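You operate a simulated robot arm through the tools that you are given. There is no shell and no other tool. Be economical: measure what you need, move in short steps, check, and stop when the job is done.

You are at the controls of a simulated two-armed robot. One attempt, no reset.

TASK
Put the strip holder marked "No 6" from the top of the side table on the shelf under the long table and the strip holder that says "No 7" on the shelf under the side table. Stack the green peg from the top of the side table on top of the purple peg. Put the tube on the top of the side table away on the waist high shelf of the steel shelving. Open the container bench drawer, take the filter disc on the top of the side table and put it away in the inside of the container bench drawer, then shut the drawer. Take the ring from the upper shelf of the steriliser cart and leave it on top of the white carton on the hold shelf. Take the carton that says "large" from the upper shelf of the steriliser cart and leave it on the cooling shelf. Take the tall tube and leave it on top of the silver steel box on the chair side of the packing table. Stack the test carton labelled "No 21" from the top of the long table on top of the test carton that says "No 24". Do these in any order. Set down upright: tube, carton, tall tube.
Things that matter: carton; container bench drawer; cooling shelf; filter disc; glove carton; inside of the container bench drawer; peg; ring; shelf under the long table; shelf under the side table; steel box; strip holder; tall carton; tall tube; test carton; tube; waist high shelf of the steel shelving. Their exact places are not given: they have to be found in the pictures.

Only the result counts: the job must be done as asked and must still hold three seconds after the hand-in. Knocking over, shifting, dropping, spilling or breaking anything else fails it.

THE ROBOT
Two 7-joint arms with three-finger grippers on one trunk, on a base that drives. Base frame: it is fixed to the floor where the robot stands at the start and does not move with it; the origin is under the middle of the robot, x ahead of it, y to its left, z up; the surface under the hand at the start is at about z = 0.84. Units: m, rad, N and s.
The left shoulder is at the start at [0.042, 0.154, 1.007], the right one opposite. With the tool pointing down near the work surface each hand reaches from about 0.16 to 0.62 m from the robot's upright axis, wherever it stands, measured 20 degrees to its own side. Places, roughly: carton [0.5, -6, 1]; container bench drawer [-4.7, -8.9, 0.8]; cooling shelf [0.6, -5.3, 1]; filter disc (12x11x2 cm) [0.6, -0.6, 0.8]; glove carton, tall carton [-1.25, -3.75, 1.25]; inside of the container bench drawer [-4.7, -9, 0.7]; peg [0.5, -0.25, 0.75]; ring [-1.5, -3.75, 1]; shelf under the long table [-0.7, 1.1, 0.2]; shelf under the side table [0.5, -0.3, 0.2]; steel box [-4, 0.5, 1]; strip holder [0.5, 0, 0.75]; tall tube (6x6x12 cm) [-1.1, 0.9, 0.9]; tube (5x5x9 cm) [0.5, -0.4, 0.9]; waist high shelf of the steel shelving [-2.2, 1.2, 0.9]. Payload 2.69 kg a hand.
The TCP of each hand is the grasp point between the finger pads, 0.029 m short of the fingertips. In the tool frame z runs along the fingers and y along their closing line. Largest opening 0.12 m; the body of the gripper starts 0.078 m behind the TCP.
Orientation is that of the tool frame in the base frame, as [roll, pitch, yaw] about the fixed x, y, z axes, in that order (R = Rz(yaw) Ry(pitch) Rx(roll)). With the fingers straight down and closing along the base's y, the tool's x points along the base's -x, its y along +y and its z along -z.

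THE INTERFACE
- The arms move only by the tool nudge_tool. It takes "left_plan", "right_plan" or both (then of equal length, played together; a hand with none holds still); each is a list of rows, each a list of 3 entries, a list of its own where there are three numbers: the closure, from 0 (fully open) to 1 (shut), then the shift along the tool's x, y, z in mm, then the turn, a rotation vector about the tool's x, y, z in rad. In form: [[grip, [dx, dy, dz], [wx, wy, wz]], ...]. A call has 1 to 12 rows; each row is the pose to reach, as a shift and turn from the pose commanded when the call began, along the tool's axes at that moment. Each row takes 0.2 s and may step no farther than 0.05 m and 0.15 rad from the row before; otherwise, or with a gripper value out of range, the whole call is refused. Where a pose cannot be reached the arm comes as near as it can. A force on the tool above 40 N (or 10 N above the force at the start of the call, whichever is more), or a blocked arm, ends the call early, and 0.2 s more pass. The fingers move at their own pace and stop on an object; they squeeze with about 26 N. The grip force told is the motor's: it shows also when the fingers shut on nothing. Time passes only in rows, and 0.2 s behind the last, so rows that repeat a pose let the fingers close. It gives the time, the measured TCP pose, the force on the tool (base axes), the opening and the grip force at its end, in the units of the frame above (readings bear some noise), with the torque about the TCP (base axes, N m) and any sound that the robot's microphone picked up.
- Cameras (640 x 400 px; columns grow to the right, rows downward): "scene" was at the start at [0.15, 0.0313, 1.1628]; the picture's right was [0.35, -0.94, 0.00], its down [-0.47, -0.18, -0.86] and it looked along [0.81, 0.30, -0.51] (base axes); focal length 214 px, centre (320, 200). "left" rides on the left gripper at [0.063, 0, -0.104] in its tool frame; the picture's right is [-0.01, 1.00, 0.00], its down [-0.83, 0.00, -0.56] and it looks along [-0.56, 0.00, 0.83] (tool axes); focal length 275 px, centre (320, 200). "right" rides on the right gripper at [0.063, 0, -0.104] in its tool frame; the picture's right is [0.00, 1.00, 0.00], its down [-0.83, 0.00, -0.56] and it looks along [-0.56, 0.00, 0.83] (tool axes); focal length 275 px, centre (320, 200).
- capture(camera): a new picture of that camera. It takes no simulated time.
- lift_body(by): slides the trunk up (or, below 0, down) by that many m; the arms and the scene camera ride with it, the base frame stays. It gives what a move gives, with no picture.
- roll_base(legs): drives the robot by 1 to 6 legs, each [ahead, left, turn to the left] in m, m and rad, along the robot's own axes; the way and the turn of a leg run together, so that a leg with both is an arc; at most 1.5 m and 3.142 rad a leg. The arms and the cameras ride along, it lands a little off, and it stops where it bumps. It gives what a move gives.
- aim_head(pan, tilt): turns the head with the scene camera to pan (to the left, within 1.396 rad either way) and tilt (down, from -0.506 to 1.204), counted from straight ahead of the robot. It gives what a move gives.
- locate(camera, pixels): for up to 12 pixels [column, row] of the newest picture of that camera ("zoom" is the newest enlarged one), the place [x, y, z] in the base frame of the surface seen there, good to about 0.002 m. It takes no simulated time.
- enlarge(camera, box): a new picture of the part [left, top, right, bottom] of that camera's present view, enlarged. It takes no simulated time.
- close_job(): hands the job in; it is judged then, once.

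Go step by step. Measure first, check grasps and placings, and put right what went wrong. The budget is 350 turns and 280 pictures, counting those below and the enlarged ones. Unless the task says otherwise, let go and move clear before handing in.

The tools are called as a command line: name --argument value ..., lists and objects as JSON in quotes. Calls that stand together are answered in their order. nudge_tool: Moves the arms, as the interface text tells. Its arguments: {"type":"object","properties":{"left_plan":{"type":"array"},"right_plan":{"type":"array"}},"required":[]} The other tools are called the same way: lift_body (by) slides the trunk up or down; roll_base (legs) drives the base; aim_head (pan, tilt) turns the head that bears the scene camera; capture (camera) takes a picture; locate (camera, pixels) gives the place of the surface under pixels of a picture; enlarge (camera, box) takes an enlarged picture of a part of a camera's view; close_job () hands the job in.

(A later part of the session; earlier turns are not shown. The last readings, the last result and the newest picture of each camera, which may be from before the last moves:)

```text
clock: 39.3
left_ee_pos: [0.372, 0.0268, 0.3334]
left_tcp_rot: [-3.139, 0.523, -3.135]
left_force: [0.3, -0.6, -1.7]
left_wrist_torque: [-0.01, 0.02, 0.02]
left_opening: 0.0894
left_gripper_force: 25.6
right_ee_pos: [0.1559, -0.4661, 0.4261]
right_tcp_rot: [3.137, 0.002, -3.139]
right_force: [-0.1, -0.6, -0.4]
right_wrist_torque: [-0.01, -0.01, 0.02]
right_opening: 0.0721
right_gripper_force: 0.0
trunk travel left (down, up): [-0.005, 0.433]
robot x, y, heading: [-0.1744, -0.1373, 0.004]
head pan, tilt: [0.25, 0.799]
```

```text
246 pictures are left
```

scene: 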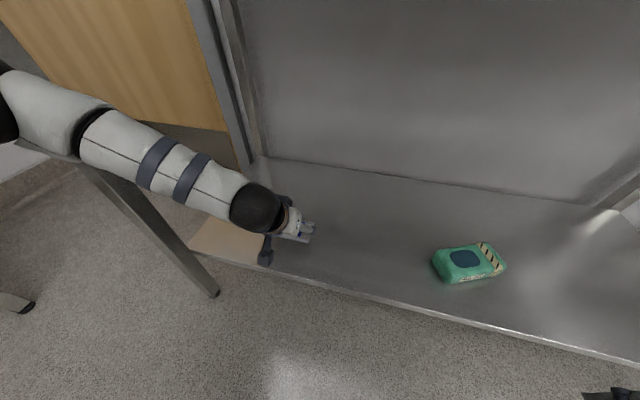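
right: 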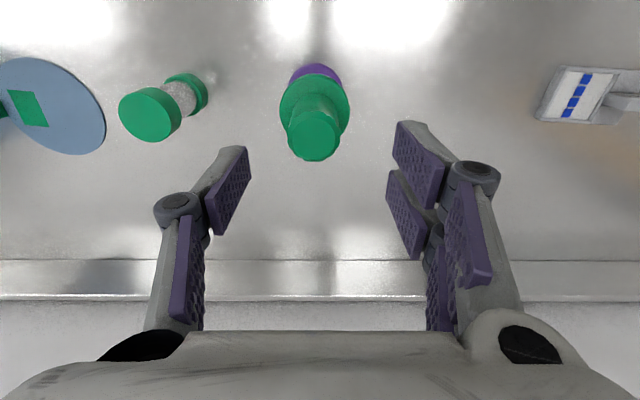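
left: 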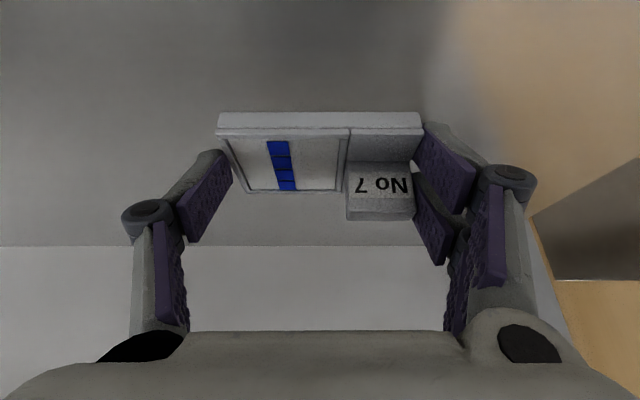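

The holder is over the shelf. I lower it until it touches.

nudge_tool --left_plan '[[1, [12, 0, 21], [0, 0, 0]], [1, [23, 0, 40], [0, 0, 0]], [1, [25, 0, 43.3], [0, 0, 0]], [1, [26, 0, 45], [0, 0, 0]], [1, [26.5, 0, 45.9], [0, 0, 0]], [1, [26.5, 0, 45.9], [0, 0, 0]]]'

enlarge --camera "scene" --box '[220, 170, 360, 280]'

```text
clock: 40.7
left_ee_pos: [0.3735, 0.0253, 0.2819]
left_tcp_rot: [-3.14, 0.522, -3.136]
left_force: [0.6, 0.2, -1.3]
left_wrist_torque: [-0.05, -0.01, 0.02]
left_opening: 0.0893
left_gripper_force: 26.1
right_ee_pos: [0.1575, -0.4661, 0.4254]
right_tcp_rot: [3.138, 0.002, -3.14]
right_force: [-0.3, 0.1, -0.5]
right_wrist_torque: [-0.02, -0.01, 0.01]
right_opening: 0.0722
right_gripper_force: 0.1
trunk travel left (down, up): [-0.005, 0.433]
robot x, y, heading: [-0.1744, -0.1386, 0.001]
head pan, tilt: [0.25, 0.799]
```

```text
3.64 times, centred on (290, 225) of scene
```

zoom: 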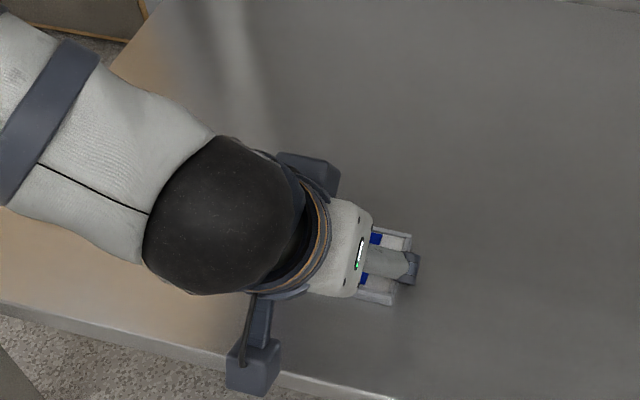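

No contact yet. I lower a few more millimetres.

nudge_tool --left_plan '[[1, [0.5, 0, 0.9], [0, 0, 0]], [1, [1, 0, 1.7], [0, 0, 0]], [1, [1.5, 0, 2.6], [0, 0, 0]], [1, [1.5, 0, 2.6], [0, 0, 0]]]'

```text
clock: 41.7
left_ee_pos: [0.3742, 0.0245, 0.2814]
left_tcp_rot: [-3.14, 0.528, -3.135]
left_force: [-0.1, 3.8, 24.2]
left_wrist_torque: [-0.21, 0.12, 0.05]
left_opening: 0.0896
left_gripper_force: 26.5
right_ee_pos: [0.1562, -0.4668, 0.4257]
right_tcp_rot: [3.14, 0.005, -3.138]
right_force: [-0.9, -0.3, 0.0]
right_wrist_torque: [-0.02, 0.03, -0.01]
right_opening: 0.072
right_gripper_force: 0.1
trunk travel left (down, up): [-0.005, 0.433]
robot x, y, heading: [-0.1732, -0.137, 0.006]
head pan, tilt: [0.25, 0.799]
```

Firm contact. I ease off, open and rise straight up.

nudge_tool --left_plan '[[1, [-1, 0, -1.7], [0, 0, 0]], [0.7, [-1, 0, -1.7], [0, 0, 0]], [0, [-1, 0, -1.7], [0, 0, 0]], [0, [-1, 0, -1.7], [0, 0, 0]], [0, [-20, 0, -35], [0, 0, 0]], [0, [-40, 0, -70], [0, 0, 0]], [0, [-40, 0, -70], [0, 0, 0]]]'

capture --camera "left"

```text
clock: 43.3
left_ee_pos: [0.3723, 0.0259, 0.3612]
left_tcp_rot: [3.141, 0.524, -3.137]
left_force: [0.2, 0.1, 0.0]
left_wrist_torque: [0.0, -0.01, -0.01]
left_opening: 0.1197
left_gripper_force: 0.0
right_ee_pos: [0.1573, -0.4665, 0.425]
right_tcp_rot: [3.139, 0.002, -3.14]
right_force: [0.6, 0.3, -0.1]
right_wrist_torque: [0.03, -0.01, 0.01]
right_opening: 0.072
right_gripper_force: 0.0
trunk travel left (down, up): [-0.005, 0.433]
robot x, y, heading: [-0.1742, -0.1351, 0.004]
head pan, tilt: [0.25, 0.799]
```

```text
244 pictures are left
```

left: 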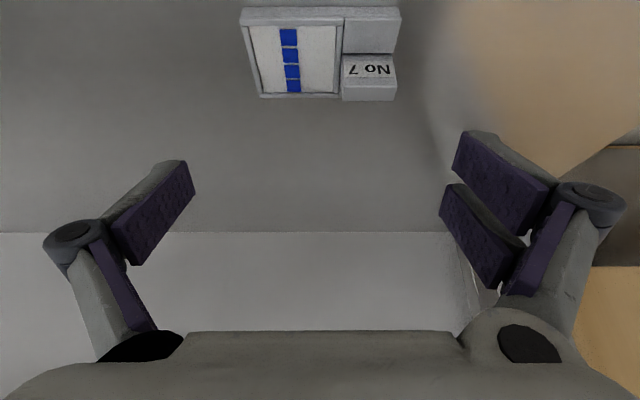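

No 7 lies on the shelf. I back out, raise the trunk and lift both hands to travelling height.

roll_base --legs '[[-0.42, 0, 0]]'

lift_body --by 0.37

nudge_tool --left_plan '[[0, [-22, 0, -38], [0, 0, 0]], [0, [-44, 0, -76], [0, 0, 0]], [0, [-66, 0, -114], [0, 0, 0]], [0, [-88, 0, -152], [0, 0, 0]], [0, [-110, 0, -191], [0, 0, 0]], [0, [-132, 0, -229], [0, 0, 0]]]' --right_plan '[[0, [-20, 10, -40], [0, 0, 0]], [0, [-40, 20, -80], [0, 0, 0]], [0, [-60, 30, -120], [0, 0, 0]], [0, [-80, 40, -160], [0, 0, 0]], [0, [-100, 50, -200], [0, 0, 0]], [0, [-120, 60, -240], [0, 0, 0]]]'

roll_base --legs '[[0.3, 0.19, 0], [0.285, 0, 0]]'

capture --camera "left"

capture --camera "scene"

```text
clock: 45.9
left_ee_pos: [-0.0555, 0.0257, 0.3594]
left_tcp_rot: [-3.139, 0.524, -3.131]
left_force: [-0.6, 0.0, 0.0]
left_wrist_torque: [0.01, -0.02, -0.02]
left_opening: 0.12
left_gripper_force: 0.1
right_ee_pos: [-0.2685, -0.4667, 0.4253]
right_tcp_rot: [3.137, 0.002, -3.134]
right_force: [-0.5, 0.3, 0.3]
right_wrist_torque: [0.01, -0.03, -0.02]
right_opening: 0.072
right_gripper_force: 0.1
trunk travel left (down, up): [-0.005, 0.433]
robot x, y, heading: [-0.5983, -0.1402, 0.01]
head pan, tilt: [0.25, 0.799]
```

```text
clock: 49.5
left_ee_pos: [-0.0566, 0.0256, 0.7306]
left_tcp_rot: [3.141, 0.523, -3.131]
left_force: [-0.4, 0.3, 0.1]
left_wrist_torque: [0.01, 0.05, -0.03]
left_opening: 0.12
left_gripper_force: 0.1
right_ee_pos: [-0.2701, -0.4663, 0.7953]
right_tcp_rot: [3.138, -0.001, -3.133]
right_force: [-0.1, -0.2, 1.2]
right_wrist_torque: [0.01, -0.03, 0.0]
right_opening: 0.0721
right_gripper_force: 0.0
trunk travel left (down, up): [-0.375, 0.063]
robot x, y, heading: [-0.6053, -0.1445, 0.01]
head pan, tilt: [0.25, 0.799]
```

```text
clock: 50.9
left_ee_pos: [-0.0541, 0.0242, 0.9968]
left_tcp_rot: [-3.14, 0.525, -3.132]
left_force: [-0.4, -0.1, 0.4]
left_wrist_torque: [0.0, 0.0, -0.01]
left_opening: 0.1204
left_gripper_force: 0.0
right_ee_pos: [-0.1511, -0.4064, 1.0348]
right_tcp_rot: [3.137, 0.002, -3.133]
right_force: [0.0, -0.3, 0.4]
right_wrist_torque: [0.01, -0.01, -0.03]
right_opening: 0.12
right_gripper_force: 0.0
trunk travel left (down, up): [-0.375, 0.063]
robot x, y, heading: [-0.6021, -0.1394, 0.009]
head pan, tilt: [0.25, 0.799]
```

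```text
clock: 54.7
left_ee_pos: [0.5222, 0.2182, 0.9967]
left_tcp_rot: [-3.14, 0.523, -3.13]
left_force: [-0.5, -0.7, 0.2]
left_wrist_torque: [0.01, -0.02, -0.01]
left_opening: 0.12
left_gripper_force: 0.2
right_ee_pos: [0.4256, -0.2111, 1.0342]
right_tcp_rot: [3.137, 0.002, -3.134]
right_force: [-0.2, 0.0, 0.2]
right_wrist_torque: [-0.03, 0.02, 0.0]
right_opening: 0.1203
right_gripper_force: 0.1
trunk travel left (down, up): [-0.375, 0.063]
robot x, y, heading: [-0.0285, 0.0553, 0.011]
head pan, tilt: [0.25, 0.799]
```

```text
243 pictures are left
```

left: 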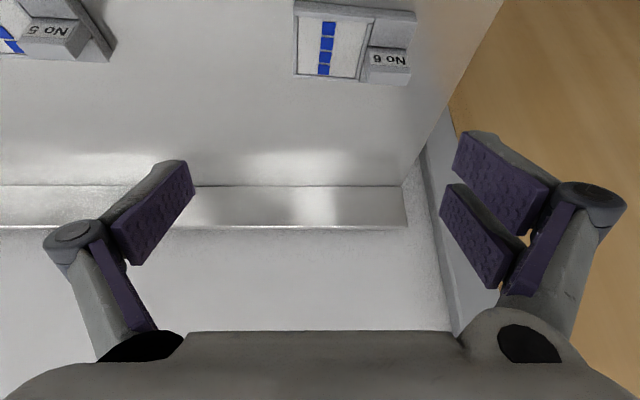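

```text
242 pictures are left
```

scene: 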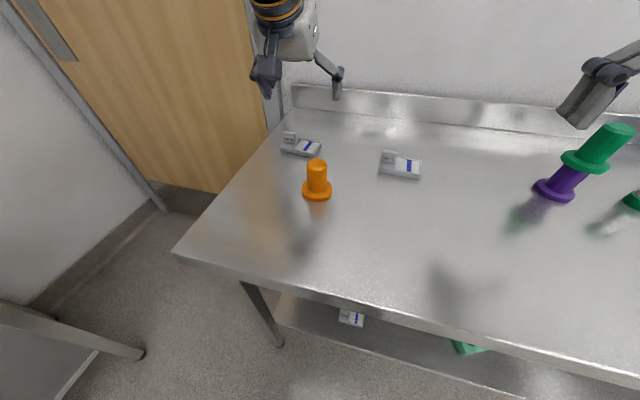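

No 6 shows in the left view at (355,42). I enlarge and measure its corners.

enlarge --camera "left" --box '[280, 0, 440, 100]'

locate --camera "left" --pixels '[[297, 3], [297, 75], [360, 79], [414, 14], [300, 8], [390, 70], [358, 30], [412, 45]]'

```text
4.00 times, centred on (360, 50) of left
```

zoom: 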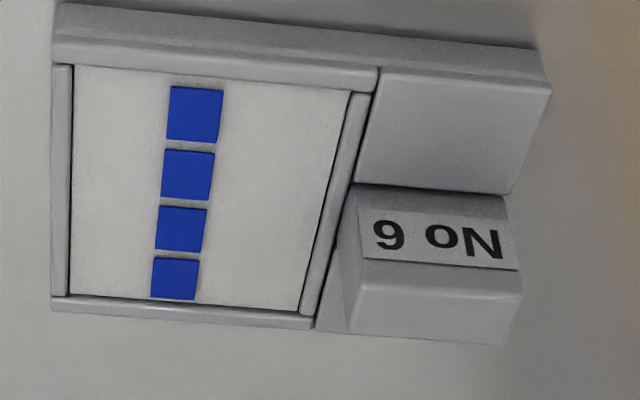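

```text
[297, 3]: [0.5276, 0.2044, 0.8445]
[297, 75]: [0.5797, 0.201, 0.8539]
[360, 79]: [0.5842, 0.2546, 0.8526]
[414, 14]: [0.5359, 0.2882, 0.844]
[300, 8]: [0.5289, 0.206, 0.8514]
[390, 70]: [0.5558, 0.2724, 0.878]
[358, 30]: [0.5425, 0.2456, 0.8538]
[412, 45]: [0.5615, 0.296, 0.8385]
```

No 6 is turned about −0.09 rad with its centre near (0.559,0.245). I align, descend and grip.

nudge_tool --left_plan '[[0, [5, 14, 34], [0.025, 0, 0.0433]], [0, [10.8, 28, 68.8], [0.05, 0, 0.0866]], [0, [10.8, 28, 68.8], [0.05, 0, 0.0866]], [0, [26, 28, 95], [0.05, 0, 0.0866]], [0, [40, 28, 119.5], [0.05, 0, 0.0866]], [0, [40.8, 28, 120.8], [0.05, 0, 0.0866]], [0.5, [40.8, 28, 120.8], [0.05, 0, 0.0866]], [1, [40.8, 28, 120.8], [0.05, 0, 0.0866]], [1, [40.8, 28, 120.8], [0.05, 0, 0.0866]], [1, [40.8, 28, 120.8], [0.05, 0, 0.0866]]]'

capture --camera "left"

capture --camera "scene"

```text
clock: 56.9
left_ee_pos: [0.5463, 0.2459, 0.8723]
left_tcp_rot: [-3.138, 0.525, 3.052]
left_force: [0.5, -0.4, 4.6]
left_wrist_torque: [0.01, -0.11, 0.0]
left_opening: 0.0895
left_gripper_force: 26.0
right_ee_pos: [0.4238, -0.211, 1.0351]
right_tcp_rot: [3.137, 0.002, -3.134]
right_force: [-0.6, 0.2, 0.5]
right_wrist_torque: [0.01, 0.02, -0.01]
right_opening: 0.1199
right_gripper_force: 0.0
trunk travel left (down, up): [-0.375, 0.063]
robot x, y, heading: [-0.025, 0.0547, 0.009]
head pan, tilt: [0.25, 0.799]
```

```text
240 pictures are left
```

left: 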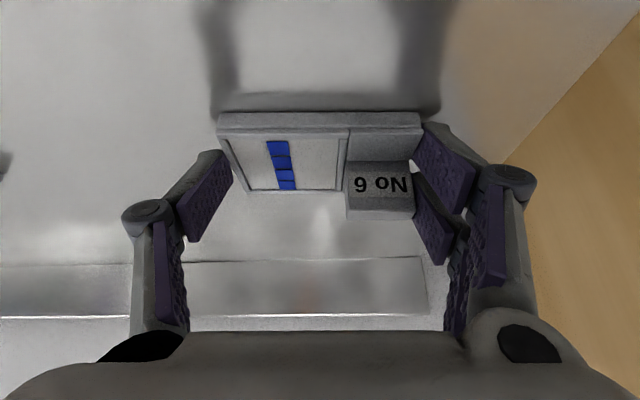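

```text
239 pictures are left
```

scene: 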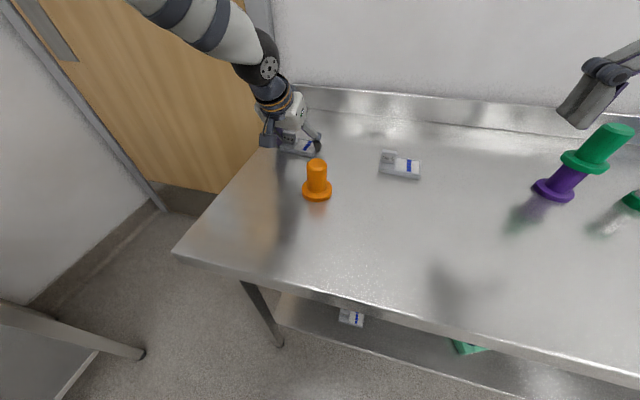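

Gripped No 6. I lift, draw back, then shift along the table so the right hand faces the tube.

nudge_tool --left_plan '[[1, [-20, 0, -35], [0, 0, 0]], [1, [-40, 0, -69], [0, 0, 0]], [1, [-30, 0, -110], [0, 0, 0]], [1, [-20, 0, -155], [0, 0, 0]], [1, [-10, 0, -200], [0, 0, 0]], [1, [-8, 0, -214], [0, 0, 0]]]'

roll_base --legs '[[0, -0.3, -0.01]]'

aim_head --pan -0.4 --tilt 0.75

capture --camera "scene"

capture --camera "right"

```text
clock: 58.3
left_ee_pos: [0.446, 0.2566, 1.0607]
left_tcp_rot: [3.141, 0.525, 3.054]
left_force: [-0.7, -0.3, 0.2]
left_wrist_torque: [0.0, 0.0, 0.0]
left_opening: 0.0
left_gripper_force: 25.5
right_ee_pos: [0.4237, -0.2101, 1.0345]
right_tcp_rot: [3.138, 0.001, -3.136]
right_force: [-0.3, -1.1, 0.4]
right_wrist_torque: [0.0, 0.0, -0.02]
right_opening: 0.1199
right_gripper_force: 0.1
trunk travel left (down, up): [-0.375, 0.063]
robot x, y, heading: [-0.027, 0.0568, 0.011]
head pan, tilt: [0.25, 0.799]
```

```text
clock: 61.2
left_ee_pos: [0.4488, -0.0482, 1.0611]
left_tcp_rot: [3.141, 0.525, 3.042]
left_force: [-0.5, -0.4, -0.2]
left_wrist_torque: [0.03, 0.03, 0.01]
left_opening: 0.0002
left_gripper_force: 25.8
right_ee_pos: [0.4222, -0.5128, 1.0333]
right_tcp_rot: [3.137, 0.001, 3.139]
right_force: [0.4, -0.9, -0.1]
right_wrist_torque: [0.01, -0.02, 0.03]
right_opening: 0.1201
right_gripper_force: 0.1
trunk travel left (down, up): [-0.375, 0.063]
robot x, y, heading: [-0.0217, -0.2434, -0.004]
head pan, tilt: [0.25, 0.799]
```

```text
clock: 62.2
left_ee_pos: [0.4495, -0.0468, 1.0604]
left_tcp_rot: [-3.138, 0.524, 3.041]
left_force: [0.4, 0.3, -0.1]
left_wrist_torque: [0.02, -0.01, 0.02]
left_opening: 0.0001
left_gripper_force: 25.7
right_ee_pos: [0.4223, -0.5142, 1.0334]
right_tcp_rot: [3.14, 0.001, 3.138]
right_force: [-0.3, 0.2, 0.0]
right_wrist_torque: [-0.03, -0.03, -0.01]
right_opening: 0.1202
right_gripper_force: 0.1
trunk travel left (down, up): [-0.375, 0.063]
robot x, y, heading: [-0.0284, -0.2409, -0.007]
head pan, tilt: [-0.4, 0.75]
```

```text
238 pictures are left
```

scene: 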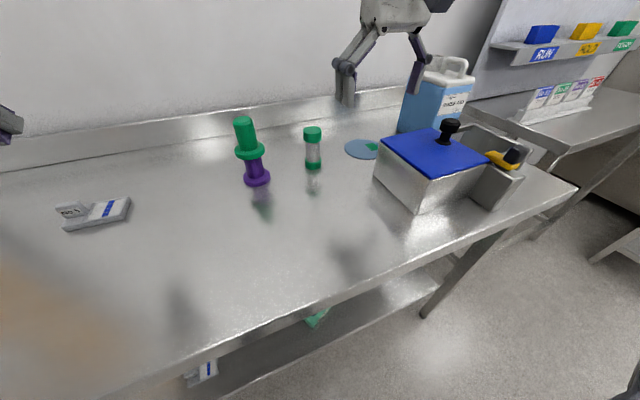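

```text
237 pictures are left
```

right: 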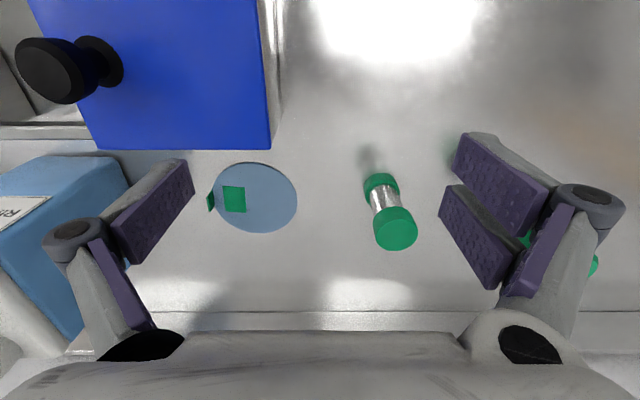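

The left gripper closed on nothing, so No 6 slipped out on the lift. I look for where it lies.

aim_head --pan 0.6 --tilt 0.7

capture --camera "scene"

capture --camera "left"

```text
clock: 63.5
left_ee_pos: [0.449, -0.0471, 1.0613]
left_tcp_rot: [-3.14, 0.523, 3.042]
left_force: [0.6, -0.4, 0.1]
left_wrist_torque: [0.0, 0.01, 0.01]
left_opening: 0.0
left_gripper_force: 26.1
right_ee_pos: [0.422, -0.5148, 1.0348]
right_tcp_rot: [3.139, 0.001, 3.138]
right_force: [-0.8, -0.3, 0.7]
right_wrist_torque: [0.0, 0.04, -0.04]
right_opening: 0.1199
right_gripper_force: 0.1
trunk travel left (down, up): [-0.375, 0.063]
robot x, y, heading: [-0.0257, -0.2404, -0.003]
head pan, tilt: [0.6, 0.7]
```

```text
236 pictures are left
```

scene: 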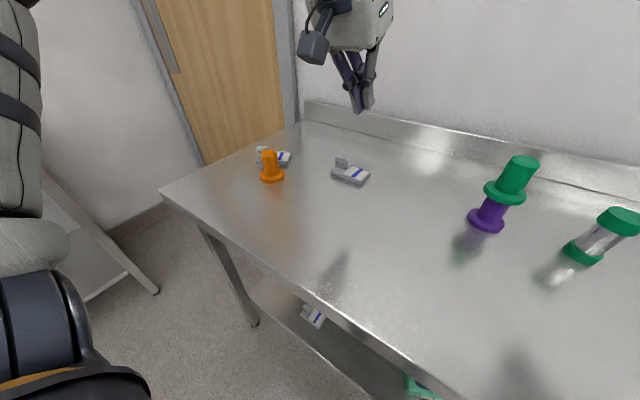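

```text
235 pictures are left
```

left: 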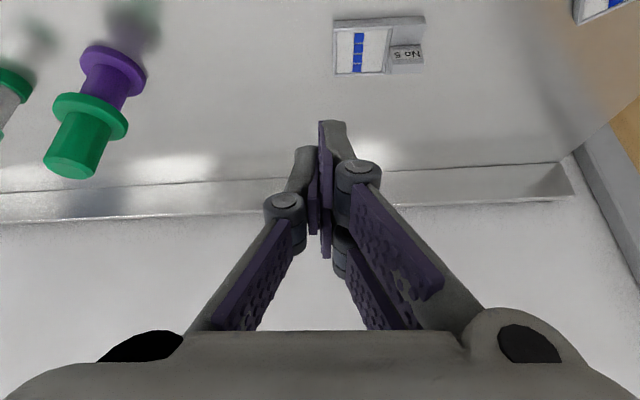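

No 6 rests flat on the table around (273,157), behind the orange peg. I zoom in.

enlarge --camera "scene" --box '[240, 130, 320, 190]'

locate --camera "zoom" --pixels '[[315, 150], [395, 185], [385, 235], [150, 150], [200, 200], [350, 200]]'

```text
6.67 times, centred on (280, 160) of scene
```

zoom: 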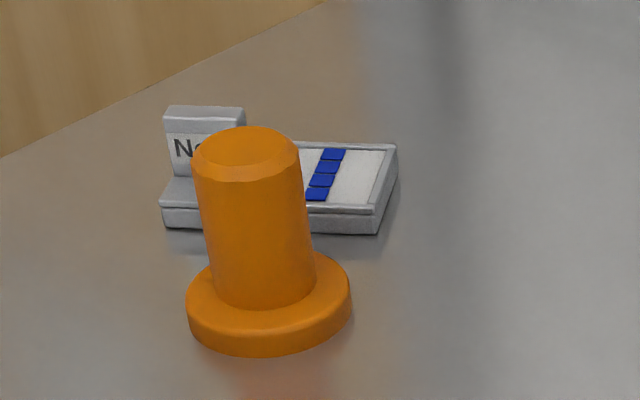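

```text
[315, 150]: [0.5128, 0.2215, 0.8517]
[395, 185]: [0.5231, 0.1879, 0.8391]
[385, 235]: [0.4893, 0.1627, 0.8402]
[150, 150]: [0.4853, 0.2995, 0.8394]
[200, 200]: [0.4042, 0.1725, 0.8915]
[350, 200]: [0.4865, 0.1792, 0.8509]
```

Before chasing No 6 I take the tube with the right hand. I measure it in the right view, cap at (396,228).

enlarge --camera "right" --box '[340, 160, 440, 260]'

locate --camera "zoom" --pixels '[[345, 275], [265, 270], [428, 270], [345, 350], [345, 195], [290, 70], [320, 150], [275, 155], [350, 150]]'

```text
4.00 times, centred on (390, 210) of right
```

zoom: 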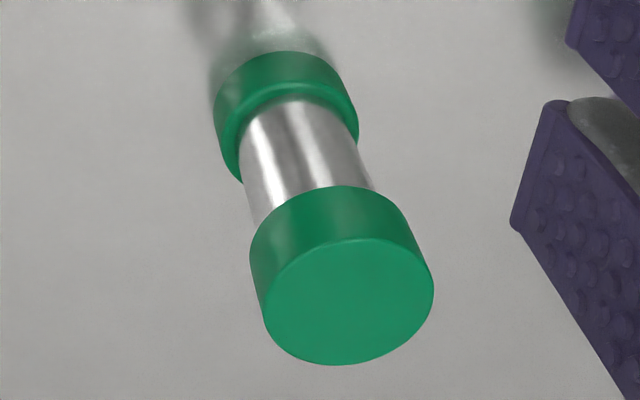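

```text
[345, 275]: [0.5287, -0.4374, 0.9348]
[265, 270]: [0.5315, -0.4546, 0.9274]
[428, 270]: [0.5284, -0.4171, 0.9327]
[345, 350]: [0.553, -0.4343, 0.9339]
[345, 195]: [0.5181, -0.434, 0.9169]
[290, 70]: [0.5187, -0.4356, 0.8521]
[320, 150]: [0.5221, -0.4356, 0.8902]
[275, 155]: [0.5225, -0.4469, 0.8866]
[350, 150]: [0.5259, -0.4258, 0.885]
```

The tube axis is near (0.537,−0.436). I tilt the right hand 45° forward and hover behind it.

nudge_tool --right_plan '[[0.3, [-5, 13, 10], [0, -0.131, 0]], [0.3, [-10, 26, 20], [0, -0.262, 0]], [0.3, [-15, 39, 30], [0, -0.393, 0]], [0.3, [-20, 52, 41], [0, -0.524, 0]], [0.3, [-25, 66, 51], [0, -0.655, 0]], [0.3, [-30, 78.5, 61], [0, -0.785, 0]], [0.3, [-30, 78.5, 61], [0, -0.785, 0]]]'

capture --camera "right"

aim_head --pan -0.4 --tilt 0.7

capture --camera "scene"

```text
clock: 65.1
left_ee_pos: [0.4497, -0.0484, 1.06]
left_tcp_rot: [-3.139, 0.525, 3.043]
left_force: [-0.1, -0.6, 0.0]
left_wrist_torque: [-0.03, 0.01, -0.02]
left_opening: 0.0
left_gripper_force: 26.1
right_ee_pos: [0.4521, -0.4347, 0.973]
right_tcp_rot: [3.137, 0.787, 3.136]
right_force: [1.4, 0.6, -0.3]
right_wrist_torque: [0.01, 0.0, -0.01]
right_opening: 0.0839
right_gripper_force: 0.2
trunk travel left (down, up): [-0.375, 0.063]
robot x, y, heading: [-0.0246, -0.2413, -0.006]
head pan, tilt: [0.6, 0.7]
```

```text
232 pictures are left
```

right: 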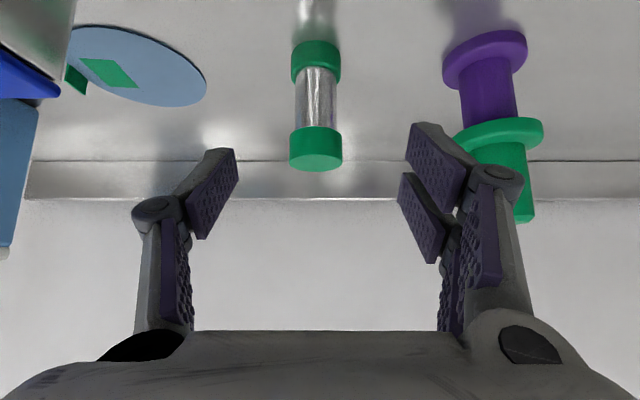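

```text
clock: 66.4
left_ee_pos: [0.4482, -0.0482, 1.06]
left_tcp_rot: [-3.139, 0.524, 3.042]
left_force: [0.2, -0.1, -1.4]
left_wrist_torque: [0.04, -0.03, -0.02]
left_opening: 0.0
left_gripper_force: 25.9
right_ee_pos: [0.4521, -0.4352, 0.9739]
right_tcp_rot: [3.139, 0.788, 3.137]
right_force: [0.4, -0.5, -0.4]
right_wrist_torque: [-0.02, -0.03, -0.05]
right_opening: 0.0841
right_gripper_force: 0.0
trunk travel left (down, up): [-0.375, 0.063]
robot x, y, heading: [-0.0277, -0.2447, 0.004]
head pan, tilt: [-0.4, 0.7]
```

```text
231 pictures are left
```

scene: 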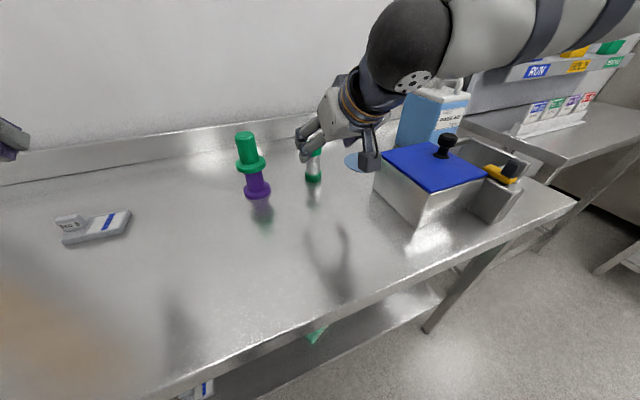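

Lined up. I advance 120 mm along the tool and grip the glass.

nudge_tool --right_plan '[[0.35, [0, 0, 45], [0, 0, 0]], [0.4, [0, 0, 85], [0, 0, 0]], [0.4, [0, 0, 119], [0, 0, 0]], [0.4, [0, 0, 120], [0, 0, 0]], [0.8, [0, 0, 120], [0, 0, 0]], [1, [0, 0, 120], [0, 0, 0]], [1, [0, 0, 120], [0, 0, 0]], [1, [0, 0, 120], [0, 0, 0]]]'

capture --camera "right"

```text
clock: 68.2
left_ee_pos: [0.4487, -0.0477, 1.0607]
left_tcp_rot: [-3.139, 0.523, 3.041]
left_force: [0.1, -0.6, 0.2]
left_wrist_torque: [-0.01, -0.03, -0.02]
left_opening: 0.0
left_gripper_force: 26.4
right_ee_pos: [0.5375, -0.4347, 0.8884]
right_tcp_rot: [3.139, 0.788, 3.136]
right_force: [0.6, -0.3, 1.2]
right_wrist_torque: [0.0, -0.03, -0.02]
right_opening: 0.0365
right_gripper_force: 25.7
trunk travel left (down, up): [-0.375, 0.063]
robot x, y, heading: [-0.0263, -0.244, 0.001]
head pan, tilt: [-0.4, 0.7]
```

```text
230 pictures are left
```

right: 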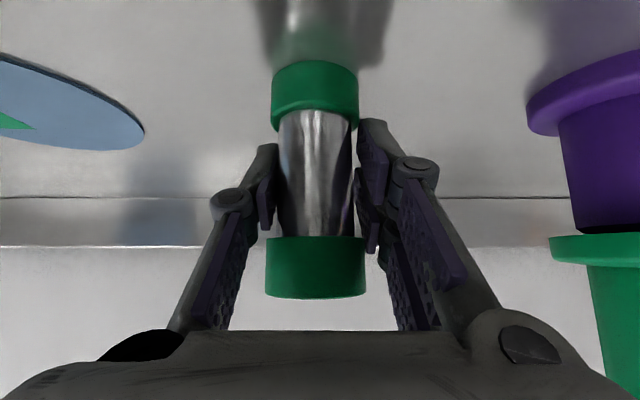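

Tube held on its glass. I lift it straight up and draw back.

nudge_tool --right_plan '[[1, [-15, 0, -15], [0, 0, 0]], [1, [-45, 0, -45], [0, 0, 0]], [1, [-75, 0, -75], [0, 0, 0]], [1, [-100, 0, -100], [0, 0, 0]], [1, [-70, 0, -130], [0, 0, 0]], [1, [-40, 0, -160], [0, 0, 0]], [1, [-20, 0, -180], [0, 0, 0]], [1, [-20, 0, -180], [0, 0, 0]]]' --left_plan '[[0, [0, 0, 0], [0, 0, 0]], [0, [0, 0, 0], [0, 0, 0]], [0, [0, 0, 0], [0, 0, 0]], [0, [0, 0, 0], [0, 0, 0]], [0, [0, 0, 0], [0, 0, 0]], [0, [0, 0, 0], [0, 0, 0]], [0, [0, 0, 0], [0, 0, 0]], [0, [0, 0, 0], [0, 0, 0]]]'

roll_base --legs '[[0, 0.28, 0]]'

capture --camera "left"

capture --camera "right"

```text
clock: 70.0
left_ee_pos: [0.4493, -0.0466, 1.0606]
left_tcp_rot: [-3.139, 0.524, 3.042]
left_force: [-0.1, 0.5, 0.0]
left_wrist_torque: [-0.01, 0.0, -0.02]
left_opening: 0.12
left_gripper_force: 0.0
right_ee_pos: [0.4252, -0.4356, 1.0295]
right_tcp_rot: [3.139, 0.786, 3.136]
right_force: [0.6, -0.2, -1.0]
right_wrist_torque: [0.01, 0.01, -0.01]
right_opening: 0.0364
right_gripper_force: 26.2
trunk travel left (down, up): [-0.375, 0.063]
robot x, y, heading: [-0.0203, -0.241, -0.0]
head pan, tilt: [-0.4, 0.7]
```

```text
clock: 72.7
left_ee_pos: [0.4514, 0.233, 1.06]
left_tcp_rot: [-3.14, 0.525, 3.043]
left_force: [-0.1, -0.3, -0.2]
left_wrist_torque: [0.01, 0.01, -0.01]
left_opening: 0.1197
left_gripper_force: 0.0
right_ee_pos: [0.4244, -0.1557, 1.0292]
right_tcp_rot: [3.138, 0.786, 3.135]
right_force: [-0.3, 0.6, -1.2]
right_wrist_torque: [0.01, -0.01, 0.0]
right_opening: 0.0364
right_gripper_force: 25.7
trunk travel left (down, up): [-0.375, 0.063]
robot x, y, heading: [-0.0236, 0.0393, -0.007]
head pan, tilt: [-0.4, 0.7]
```

```text
229 pictures are left
```

left: 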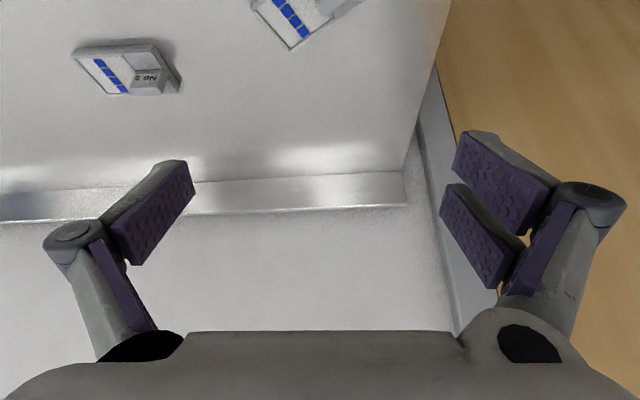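

```text
228 pictures are left
```

right: 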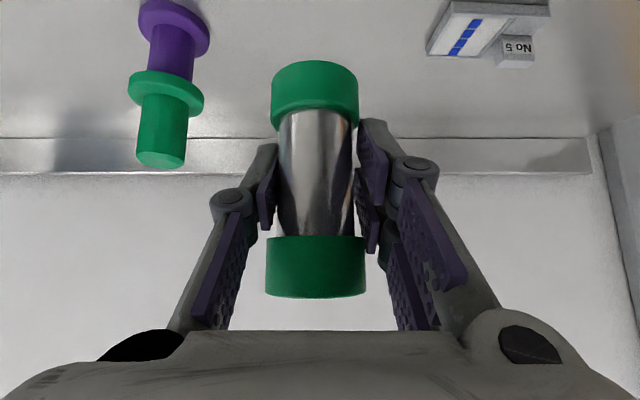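

Tube secure. I reduce the left tilt and draw back to see No 6 fully.

nudge_tool --left_plan '[[0, [25, 0, -14], [0, 0.13, 0]], [0, [50, 0, -28], [0, 0.262, 0]], [0, [50, 0, -28], [0, 0.262, 0]]]'

capture --camera "left"

aim_head --pan 0.4 --tilt 0.8

capture --camera "scene"

```text
clock: 73.5
left_ee_pos: [0.3944, 0.2371, 1.0583]
left_tcp_rot: [-3.141, 0.261, 3.038]
left_force: [-0.6, -0.2, 0.5]
left_wrist_torque: [-0.04, -0.01, 0.0]
left_opening: 0.12
left_gripper_force: 0.1
right_ee_pos: [0.4251, -0.1556, 1.029]
right_tcp_rot: [3.137, 0.788, 3.134]
right_force: [-0.1, -0.6, -1.0]
right_wrist_torque: [0.0, -0.04, 0.02]
right_opening: 0.0363
right_gripper_force: 25.7
trunk travel left (down, up): [-0.375, 0.063]
robot x, y, heading: [-0.0236, 0.0368, -0.009]
head pan, tilt: [-0.4, 0.7]
```

```text
227 pictures are left
```

left: 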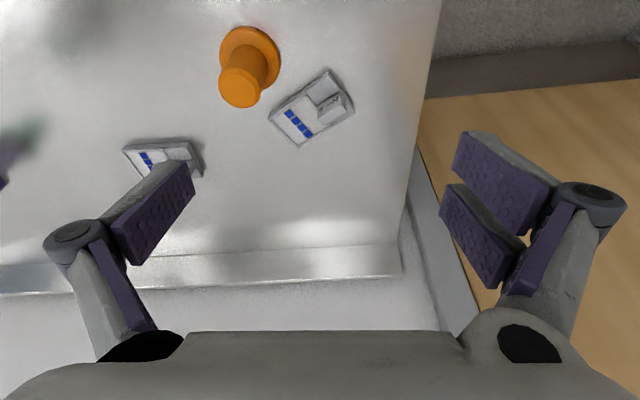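

```text
clock: 74.6
left_ee_pos: [0.3962, 0.2381, 1.0598]
left_tcp_rot: [-3.141, 0.263, 3.039]
left_force: [0.0, 0.0, -0.3]
left_wrist_torque: [-0.03, 0.0, 0.01]
left_opening: 0.1199
left_gripper_force: 0.2
right_ee_pos: [0.4257, -0.1558, 1.029]
right_tcp_rot: [3.138, 0.787, 3.133]
right_force: [0.6, -0.3, -0.9]
right_wrist_torque: [0.0, 0.0, -0.01]
right_opening: 0.0361
right_gripper_force: 26.2
trunk travel left (down, up): [-0.375, 0.063]
robot x, y, heading: [-0.0237, 0.0382, 0.0]
head pan, tilt: [0.4, 0.799]
```

```text
226 pictures are left
```

scene: 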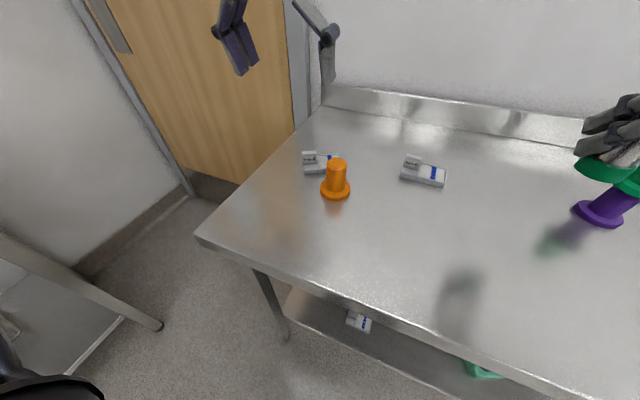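

No 6 is now turned further. I measure its corners and the peg.

enlarge --camera "left" --box '[210, 20, 370, 160]'

locate --camera "left" --pixels '[[270, 114], [298, 143], [326, 72], [353, 106], [240, 86], [330, 103], [279, 50], [222, 48], [250, 28]]'

```text
2.86 times, centred on (290, 90) of left
```

zoom: 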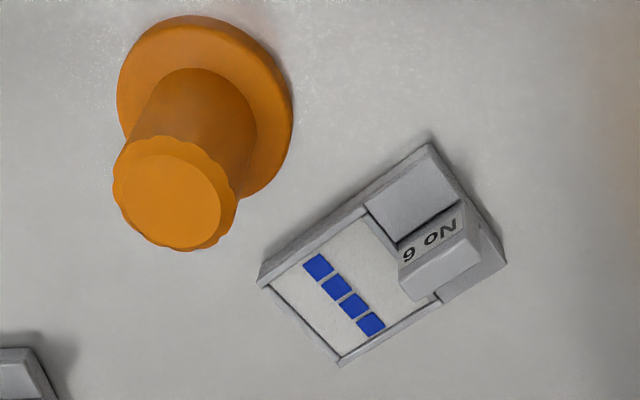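

```text
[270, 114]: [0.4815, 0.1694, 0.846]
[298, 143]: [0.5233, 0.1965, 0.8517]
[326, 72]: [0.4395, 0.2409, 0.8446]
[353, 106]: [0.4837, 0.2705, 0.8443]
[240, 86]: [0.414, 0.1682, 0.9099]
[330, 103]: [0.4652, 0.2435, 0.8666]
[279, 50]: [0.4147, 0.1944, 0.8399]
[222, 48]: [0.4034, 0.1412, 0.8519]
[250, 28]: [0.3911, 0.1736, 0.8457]
```

No 6's centre is (0.482,0.219), turned +0.53 rad. I use a fully upright tool this time for a full-width bite: first level the tool, then turn.

nudge_tool --left_plan '[[0, [0, 0, 0], [0, 0.131, 0]], [0, [0, 0, 0], [0, 0.262, 0]], [0, [0, 0, 0], [0, 0.262, 0]]]'

nudge_tool --left_plan '[[0, [0, 0, 20], [0, 0, -0.13]], [0, [0, 0, 40], [0, 0, -0.26]], [0, [0, 0, 60], [0, 0, -0.39]], [0, [0, 0, 80], [0, 0, -0.51]], [0, [0, 0, 90], [0, 0, -0.633]], [0, [0, 0, 90], [0, 0, -0.633]]]'

capture --camera "left"

```text
clock: 75.4
left_ee_pos: [0.3946, 0.2385, 1.0591]
left_tcp_rot: [-3.141, -0.002, 3.039]
left_force: [0.7, -0.1, 0.3]
left_wrist_torque: [0.02, 0.0, -0.04]
left_opening: 0.1199
left_gripper_force: 0.1
right_ee_pos: [0.4257, -0.1562, 1.0288]
right_tcp_rot: [3.139, 0.786, 3.136]
right_force: [-0.8, 1.4, -1.5]
right_wrist_torque: [-0.03, 0.01, 0.06]
right_opening: 0.0364
right_gripper_force: 25.7
trunk travel left (down, up): [-0.375, 0.063]
robot x, y, heading: [-0.0218, 0.0382, -0.003]
head pan, tilt: [0.4, 0.799]
```

```text
clock: 76.8
left_ee_pos: [0.3944, 0.2397, 0.9704]
left_tcp_rot: [-3.141, 0.001, -2.609]
left_force: [-0.1, 0.8, -0.4]
left_wrist_torque: [0.01, -0.02, 0.01]
left_opening: 0.1198
left_gripper_force: 0.0
right_ee_pos: [0.4263, -0.1541, 1.0284]
right_tcp_rot: [3.138, 0.786, 3.135]
right_force: [-0.2, 1.0, -0.7]
right_wrist_torque: [-0.04, -0.01, 0.0]
right_opening: 0.0363
right_gripper_force: 26.4
trunk travel left (down, up): [-0.375, 0.063]
robot x, y, heading: [-0.021, 0.0376, -0.006]
head pan, tilt: [0.4, 0.799]
```

```text
224 pictures are left
```

left: 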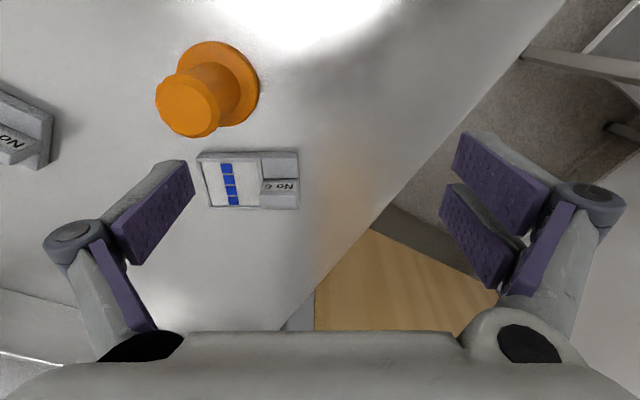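

The holder now looks squared with the gripper. I re-measure for the final approach.

locate --camera "left" --pixels '[[200, 160], [213, 206], [295, 156], [298, 206], [262, 206]]'

```text
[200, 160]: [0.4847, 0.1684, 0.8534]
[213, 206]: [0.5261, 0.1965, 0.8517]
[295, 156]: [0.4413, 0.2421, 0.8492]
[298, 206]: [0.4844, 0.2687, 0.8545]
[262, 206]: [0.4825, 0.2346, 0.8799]
```

I move over its centre, descend to the table and grip.

nudge_tool --left_plan '[[0, [-33, -31, 0], [0, 0, 0]], [0, [-66, -63, 0], [0, 0, 0]], [0, [-66, -63, 45], [0, 0, 0]], [0, [-66, -63, 85], [0, 0, 0]], [0, [-66, -63, 98], [0, 0, 0]], [0, [-66, -63, 100], [0, 0, 0]], [0.6, [-66, -63, 100], [0, 0, 0]], [1, [-66, -63, 100], [0, 0, 0]], [1, [-66, -63, 100], [0, 0, 0]], [1, [-66, -63, 100], [0, 0, 0]]]'

capture --camera "left"

```text
clock: 78.9
left_ee_pos: [0.4834, 0.2198, 0.8785]
left_tcp_rot: [-3.137, 0.014, -2.607]
left_force: [-0.7, 6.3, 31.9]
left_wrist_torque: [0.04, 0.33, -0.09]
left_opening: 0.0317
left_gripper_force: 25.9
right_ee_pos: [0.4232, -0.1552, 1.0305]
right_tcp_rot: [3.139, 0.786, 3.134]
right_force: [-0.2, 0.2, -1.6]
right_wrist_torque: [0.03, 0.0, 0.02]
right_opening: 0.0363
right_gripper_force: 26.6
trunk travel left (down, up): [-0.375, 0.063]
robot x, y, heading: [-0.0249, 0.038, 0.003]
head pan, tilt: [0.4, 0.799]
stopped in row 10 (left hand): the force on the tool passed its limit at 42 N (the readings are from after the stop); the commanded pose is now the measured one
```

```text
223 pictures are left
```

left: 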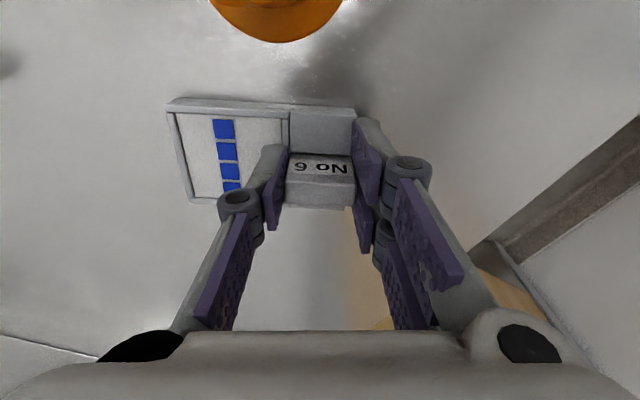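

The fingers slid up and closed on the label tab instead, which the picture shows held squarely. I lift gently to test it.

nudge_tool --left_plan '[[1, [0, 0, -4], [0, 0, 0]], [1, [0, 0, -10], [0, 0, 0]], [1, [0, 0, -20], [0, 0, 0]], [1, [0, 0, -30], [0, 0, 0]], [1, [0, 0, -30], [0, 0, 0]]]'

capture --camera "left"

enlarge --camera "scene" --box '[250, 70, 450, 220]'

```text
clock: 80.1
left_ee_pos: [0.4834, 0.2201, 0.9035]
left_tcp_rot: [-3.139, 0.006, -2.609]
left_force: [0.2, 0.2, -1.8]
left_wrist_torque: [0.02, -0.01, 0.01]
left_opening: 0.0317
left_gripper_force: 26.0
right_ee_pos: [0.4252, -0.155, 1.029]
right_tcp_rot: [3.137, 0.785, 3.134]
right_force: [0.2, 0.4, -1.0]
right_wrist_torque: [0.0, -0.03, -0.02]
right_opening: 0.0364
right_gripper_force: 25.8
trunk travel left (down, up): [-0.375, 0.063]
robot x, y, heading: [-0.0239, 0.0385, -0.004]
head pan, tilt: [0.4, 0.799]
```

```text
222 pictures are left
```

left: 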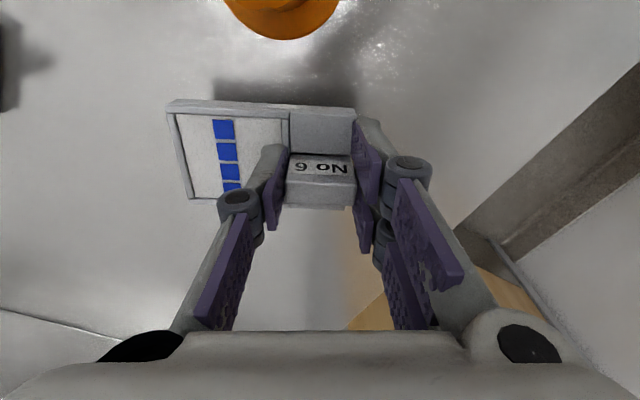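

```text
2.67 times, centred on (350, 145) of scene
```

zoom: 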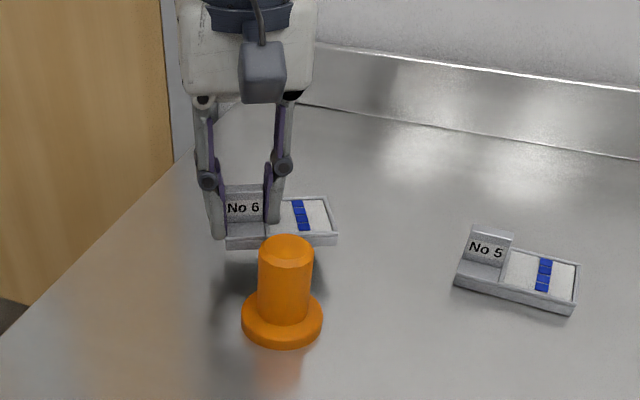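

No 6 hangs level from its tab. I lift it well clear, back away and turn to face the long table.

nudge_tool --left_plan '[[1, [0, 0, -30], [0, 0, 0]], [1, [0, 0, -60], [0, 0, 0]], [1, [0, 0, -90], [0, 0, 0]], [1, [0, 0, -120], [0, 0, 0]], [1, [20, 0, -140], [0, 0, 0]]]'

roll_base --legs '[[-0.7, -0.1, 0], [0, 0, 1.57]]'

aim_head --pan 0.0 --tilt 0.45

capture --camera "scene"

aim_head --pan 0.9 --tilt 0.3

capture --camera "scene"

```text
clock: 81.3
left_ee_pos: [0.4638, 0.2114, 1.0452]
left_tcp_rot: [-3.14, 0.005, -2.609]
left_force: [-0.6, 0.0, -1.2]
left_wrist_torque: [0.03, 0.0, -0.04]
left_opening: 0.0317
left_gripper_force: 25.5
right_ee_pos: [0.4251, -0.1551, 1.0296]
right_tcp_rot: [3.138, 0.788, 3.136]
right_force: [-0.2, -0.1, -1.2]
right_wrist_torque: [-0.02, -0.01, 0.0]
right_opening: 0.0364
right_gripper_force: 26.2
trunk travel left (down, up): [-0.375, 0.063]
robot x, y, heading: [-0.0213, 0.0371, -0.003]
head pan, tilt: [0.4, 0.799]
```

```text
clock: 88.9
left_ee_pos: [-0.8849, 0.4324, 1.0437]
left_tcp_rot: [-3.139, 0.007, -1.055]
left_force: [0.1, 0.2, -2.7]
left_wrist_torque: [-0.04, 0.04, 0.04]
left_opening: 0.0317
left_gripper_force: 25.6
right_ee_pos: [-0.5173, 0.3872, 1.0285]
right_tcp_rot: [3.138, 0.786, -1.596]
right_force: [0.5, -0.3, -1.4]
right_wrist_torque: [0.0, -0.02, 0.02]
right_opening: 0.0364
right_gripper_force: 26.1
trunk travel left (down, up): [-0.375, 0.063]
robot x, y, heading: [-0.7189, -0.0613, 1.547]
head pan, tilt: [0.4, 0.799]
```

```text
clock: 89.8
left_ee_pos: [-0.8832, 0.4328, 1.0428]
left_tcp_rot: [-3.139, 0.006, -1.056]
left_force: [-0.9, 0.1, -1.5]
left_wrist_torque: [-0.01, 0.01, 0.03]
left_opening: 0.0316
left_gripper_force: 25.7
right_ee_pos: [-0.5168, 0.3874, 1.0282]
right_tcp_rot: [3.138, 0.786, -1.597]
right_force: [-0.3, -0.2, -1.1]
right_wrist_torque: [0.01, -0.01, 0.01]
right_opening: 0.0365
right_gripper_force: 25.7
trunk travel left (down, up): [-0.375, 0.063]
robot x, y, heading: [-0.7176, -0.0597, 1.554]
head pan, tilt: [0.0, 0.45]
```

```text
220 pictures are left
```

scene: 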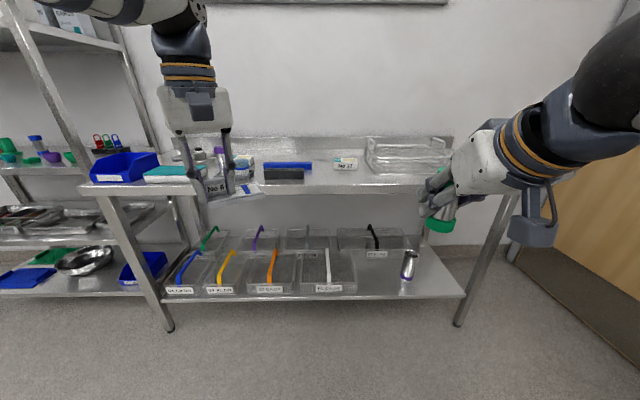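

```text
clock: 91.0
left_ee_pos: [-0.8815, 0.4313, 1.0447]
left_tcp_rot: [-3.14, 0.006, -1.055]
left_force: [0.7, -0.6, -2.4]
left_wrist_torque: [0.0, 0.0, 0.02]
left_opening: 0.0316
left_gripper_force: 25.2
right_ee_pos: [-0.518, 0.3873, 1.028]
right_tcp_rot: [3.138, 0.785, -1.595]
right_force: [0.1, 0.4, -1.5]
right_wrist_torque: [-0.02, -0.02, 0.03]
right_opening: 0.0363
right_gripper_force: 25.6
trunk travel left (down, up): [-0.375, 0.063]
robot x, y, heading: [-0.7193, -0.0635, 1.548]
head pan, tilt: [0.901, 0.3]
```

```text
219 pictures are left
```

scene: 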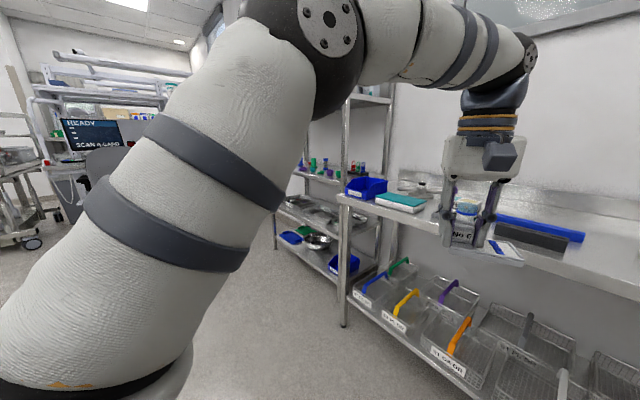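

The shelving is to the left, at (330,200) in this view. I measure it and the way there.

locate --camera "scene" --pixels '[[277, 240], [340, 325], [300, 176], [330, 183], [310, 165], [75, 205], [30, 245], [100, 155], [240, 360], [130, 100], [360, 188]]'

aim_head --pan 1.35 --tilt 0.4

capture --camera "scene"

```text
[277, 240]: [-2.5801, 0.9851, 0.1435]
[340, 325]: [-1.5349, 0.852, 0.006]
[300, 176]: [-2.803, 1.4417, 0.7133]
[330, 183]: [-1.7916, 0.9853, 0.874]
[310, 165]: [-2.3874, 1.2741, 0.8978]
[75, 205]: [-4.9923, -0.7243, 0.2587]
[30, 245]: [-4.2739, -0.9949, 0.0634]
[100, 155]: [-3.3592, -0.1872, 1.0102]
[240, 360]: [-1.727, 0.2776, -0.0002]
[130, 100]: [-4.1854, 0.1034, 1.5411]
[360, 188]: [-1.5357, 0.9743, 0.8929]
```

```text
clock: 91.9
left_ee_pos: [-0.8812, 0.4336, 1.044]
left_tcp_rot: [-3.139, 0.005, -1.055]
left_force: [0.6, 0.8, -0.9]
left_wrist_torque: [-0.01, 0.03, -0.01]
left_opening: 0.0313
left_gripper_force: 26.0
right_ee_pos: [-0.5184, 0.3882, 1.0276]
right_tcp_rot: [3.139, 0.785, -1.594]
right_force: [0.1, -0.1, -1.0]
right_wrist_torque: [0.01, 0.0, -0.01]
right_opening: 0.0363
right_gripper_force: 25.8
trunk travel left (down, up): [-0.375, 0.063]
robot x, y, heading: [-0.7227, -0.0626, 1.552]
head pan, tilt: [1.349, 0.4]
```

```text
218 pictures are left
```

scene: 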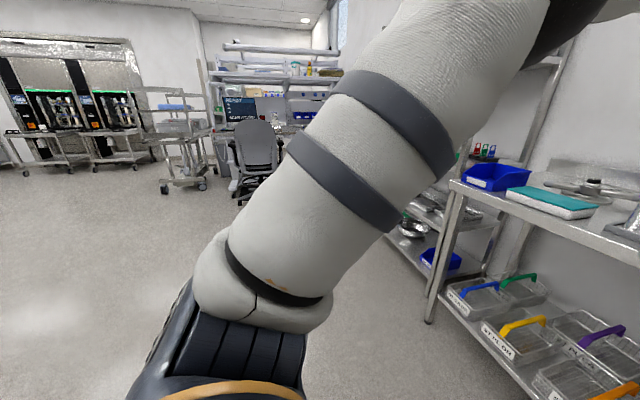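

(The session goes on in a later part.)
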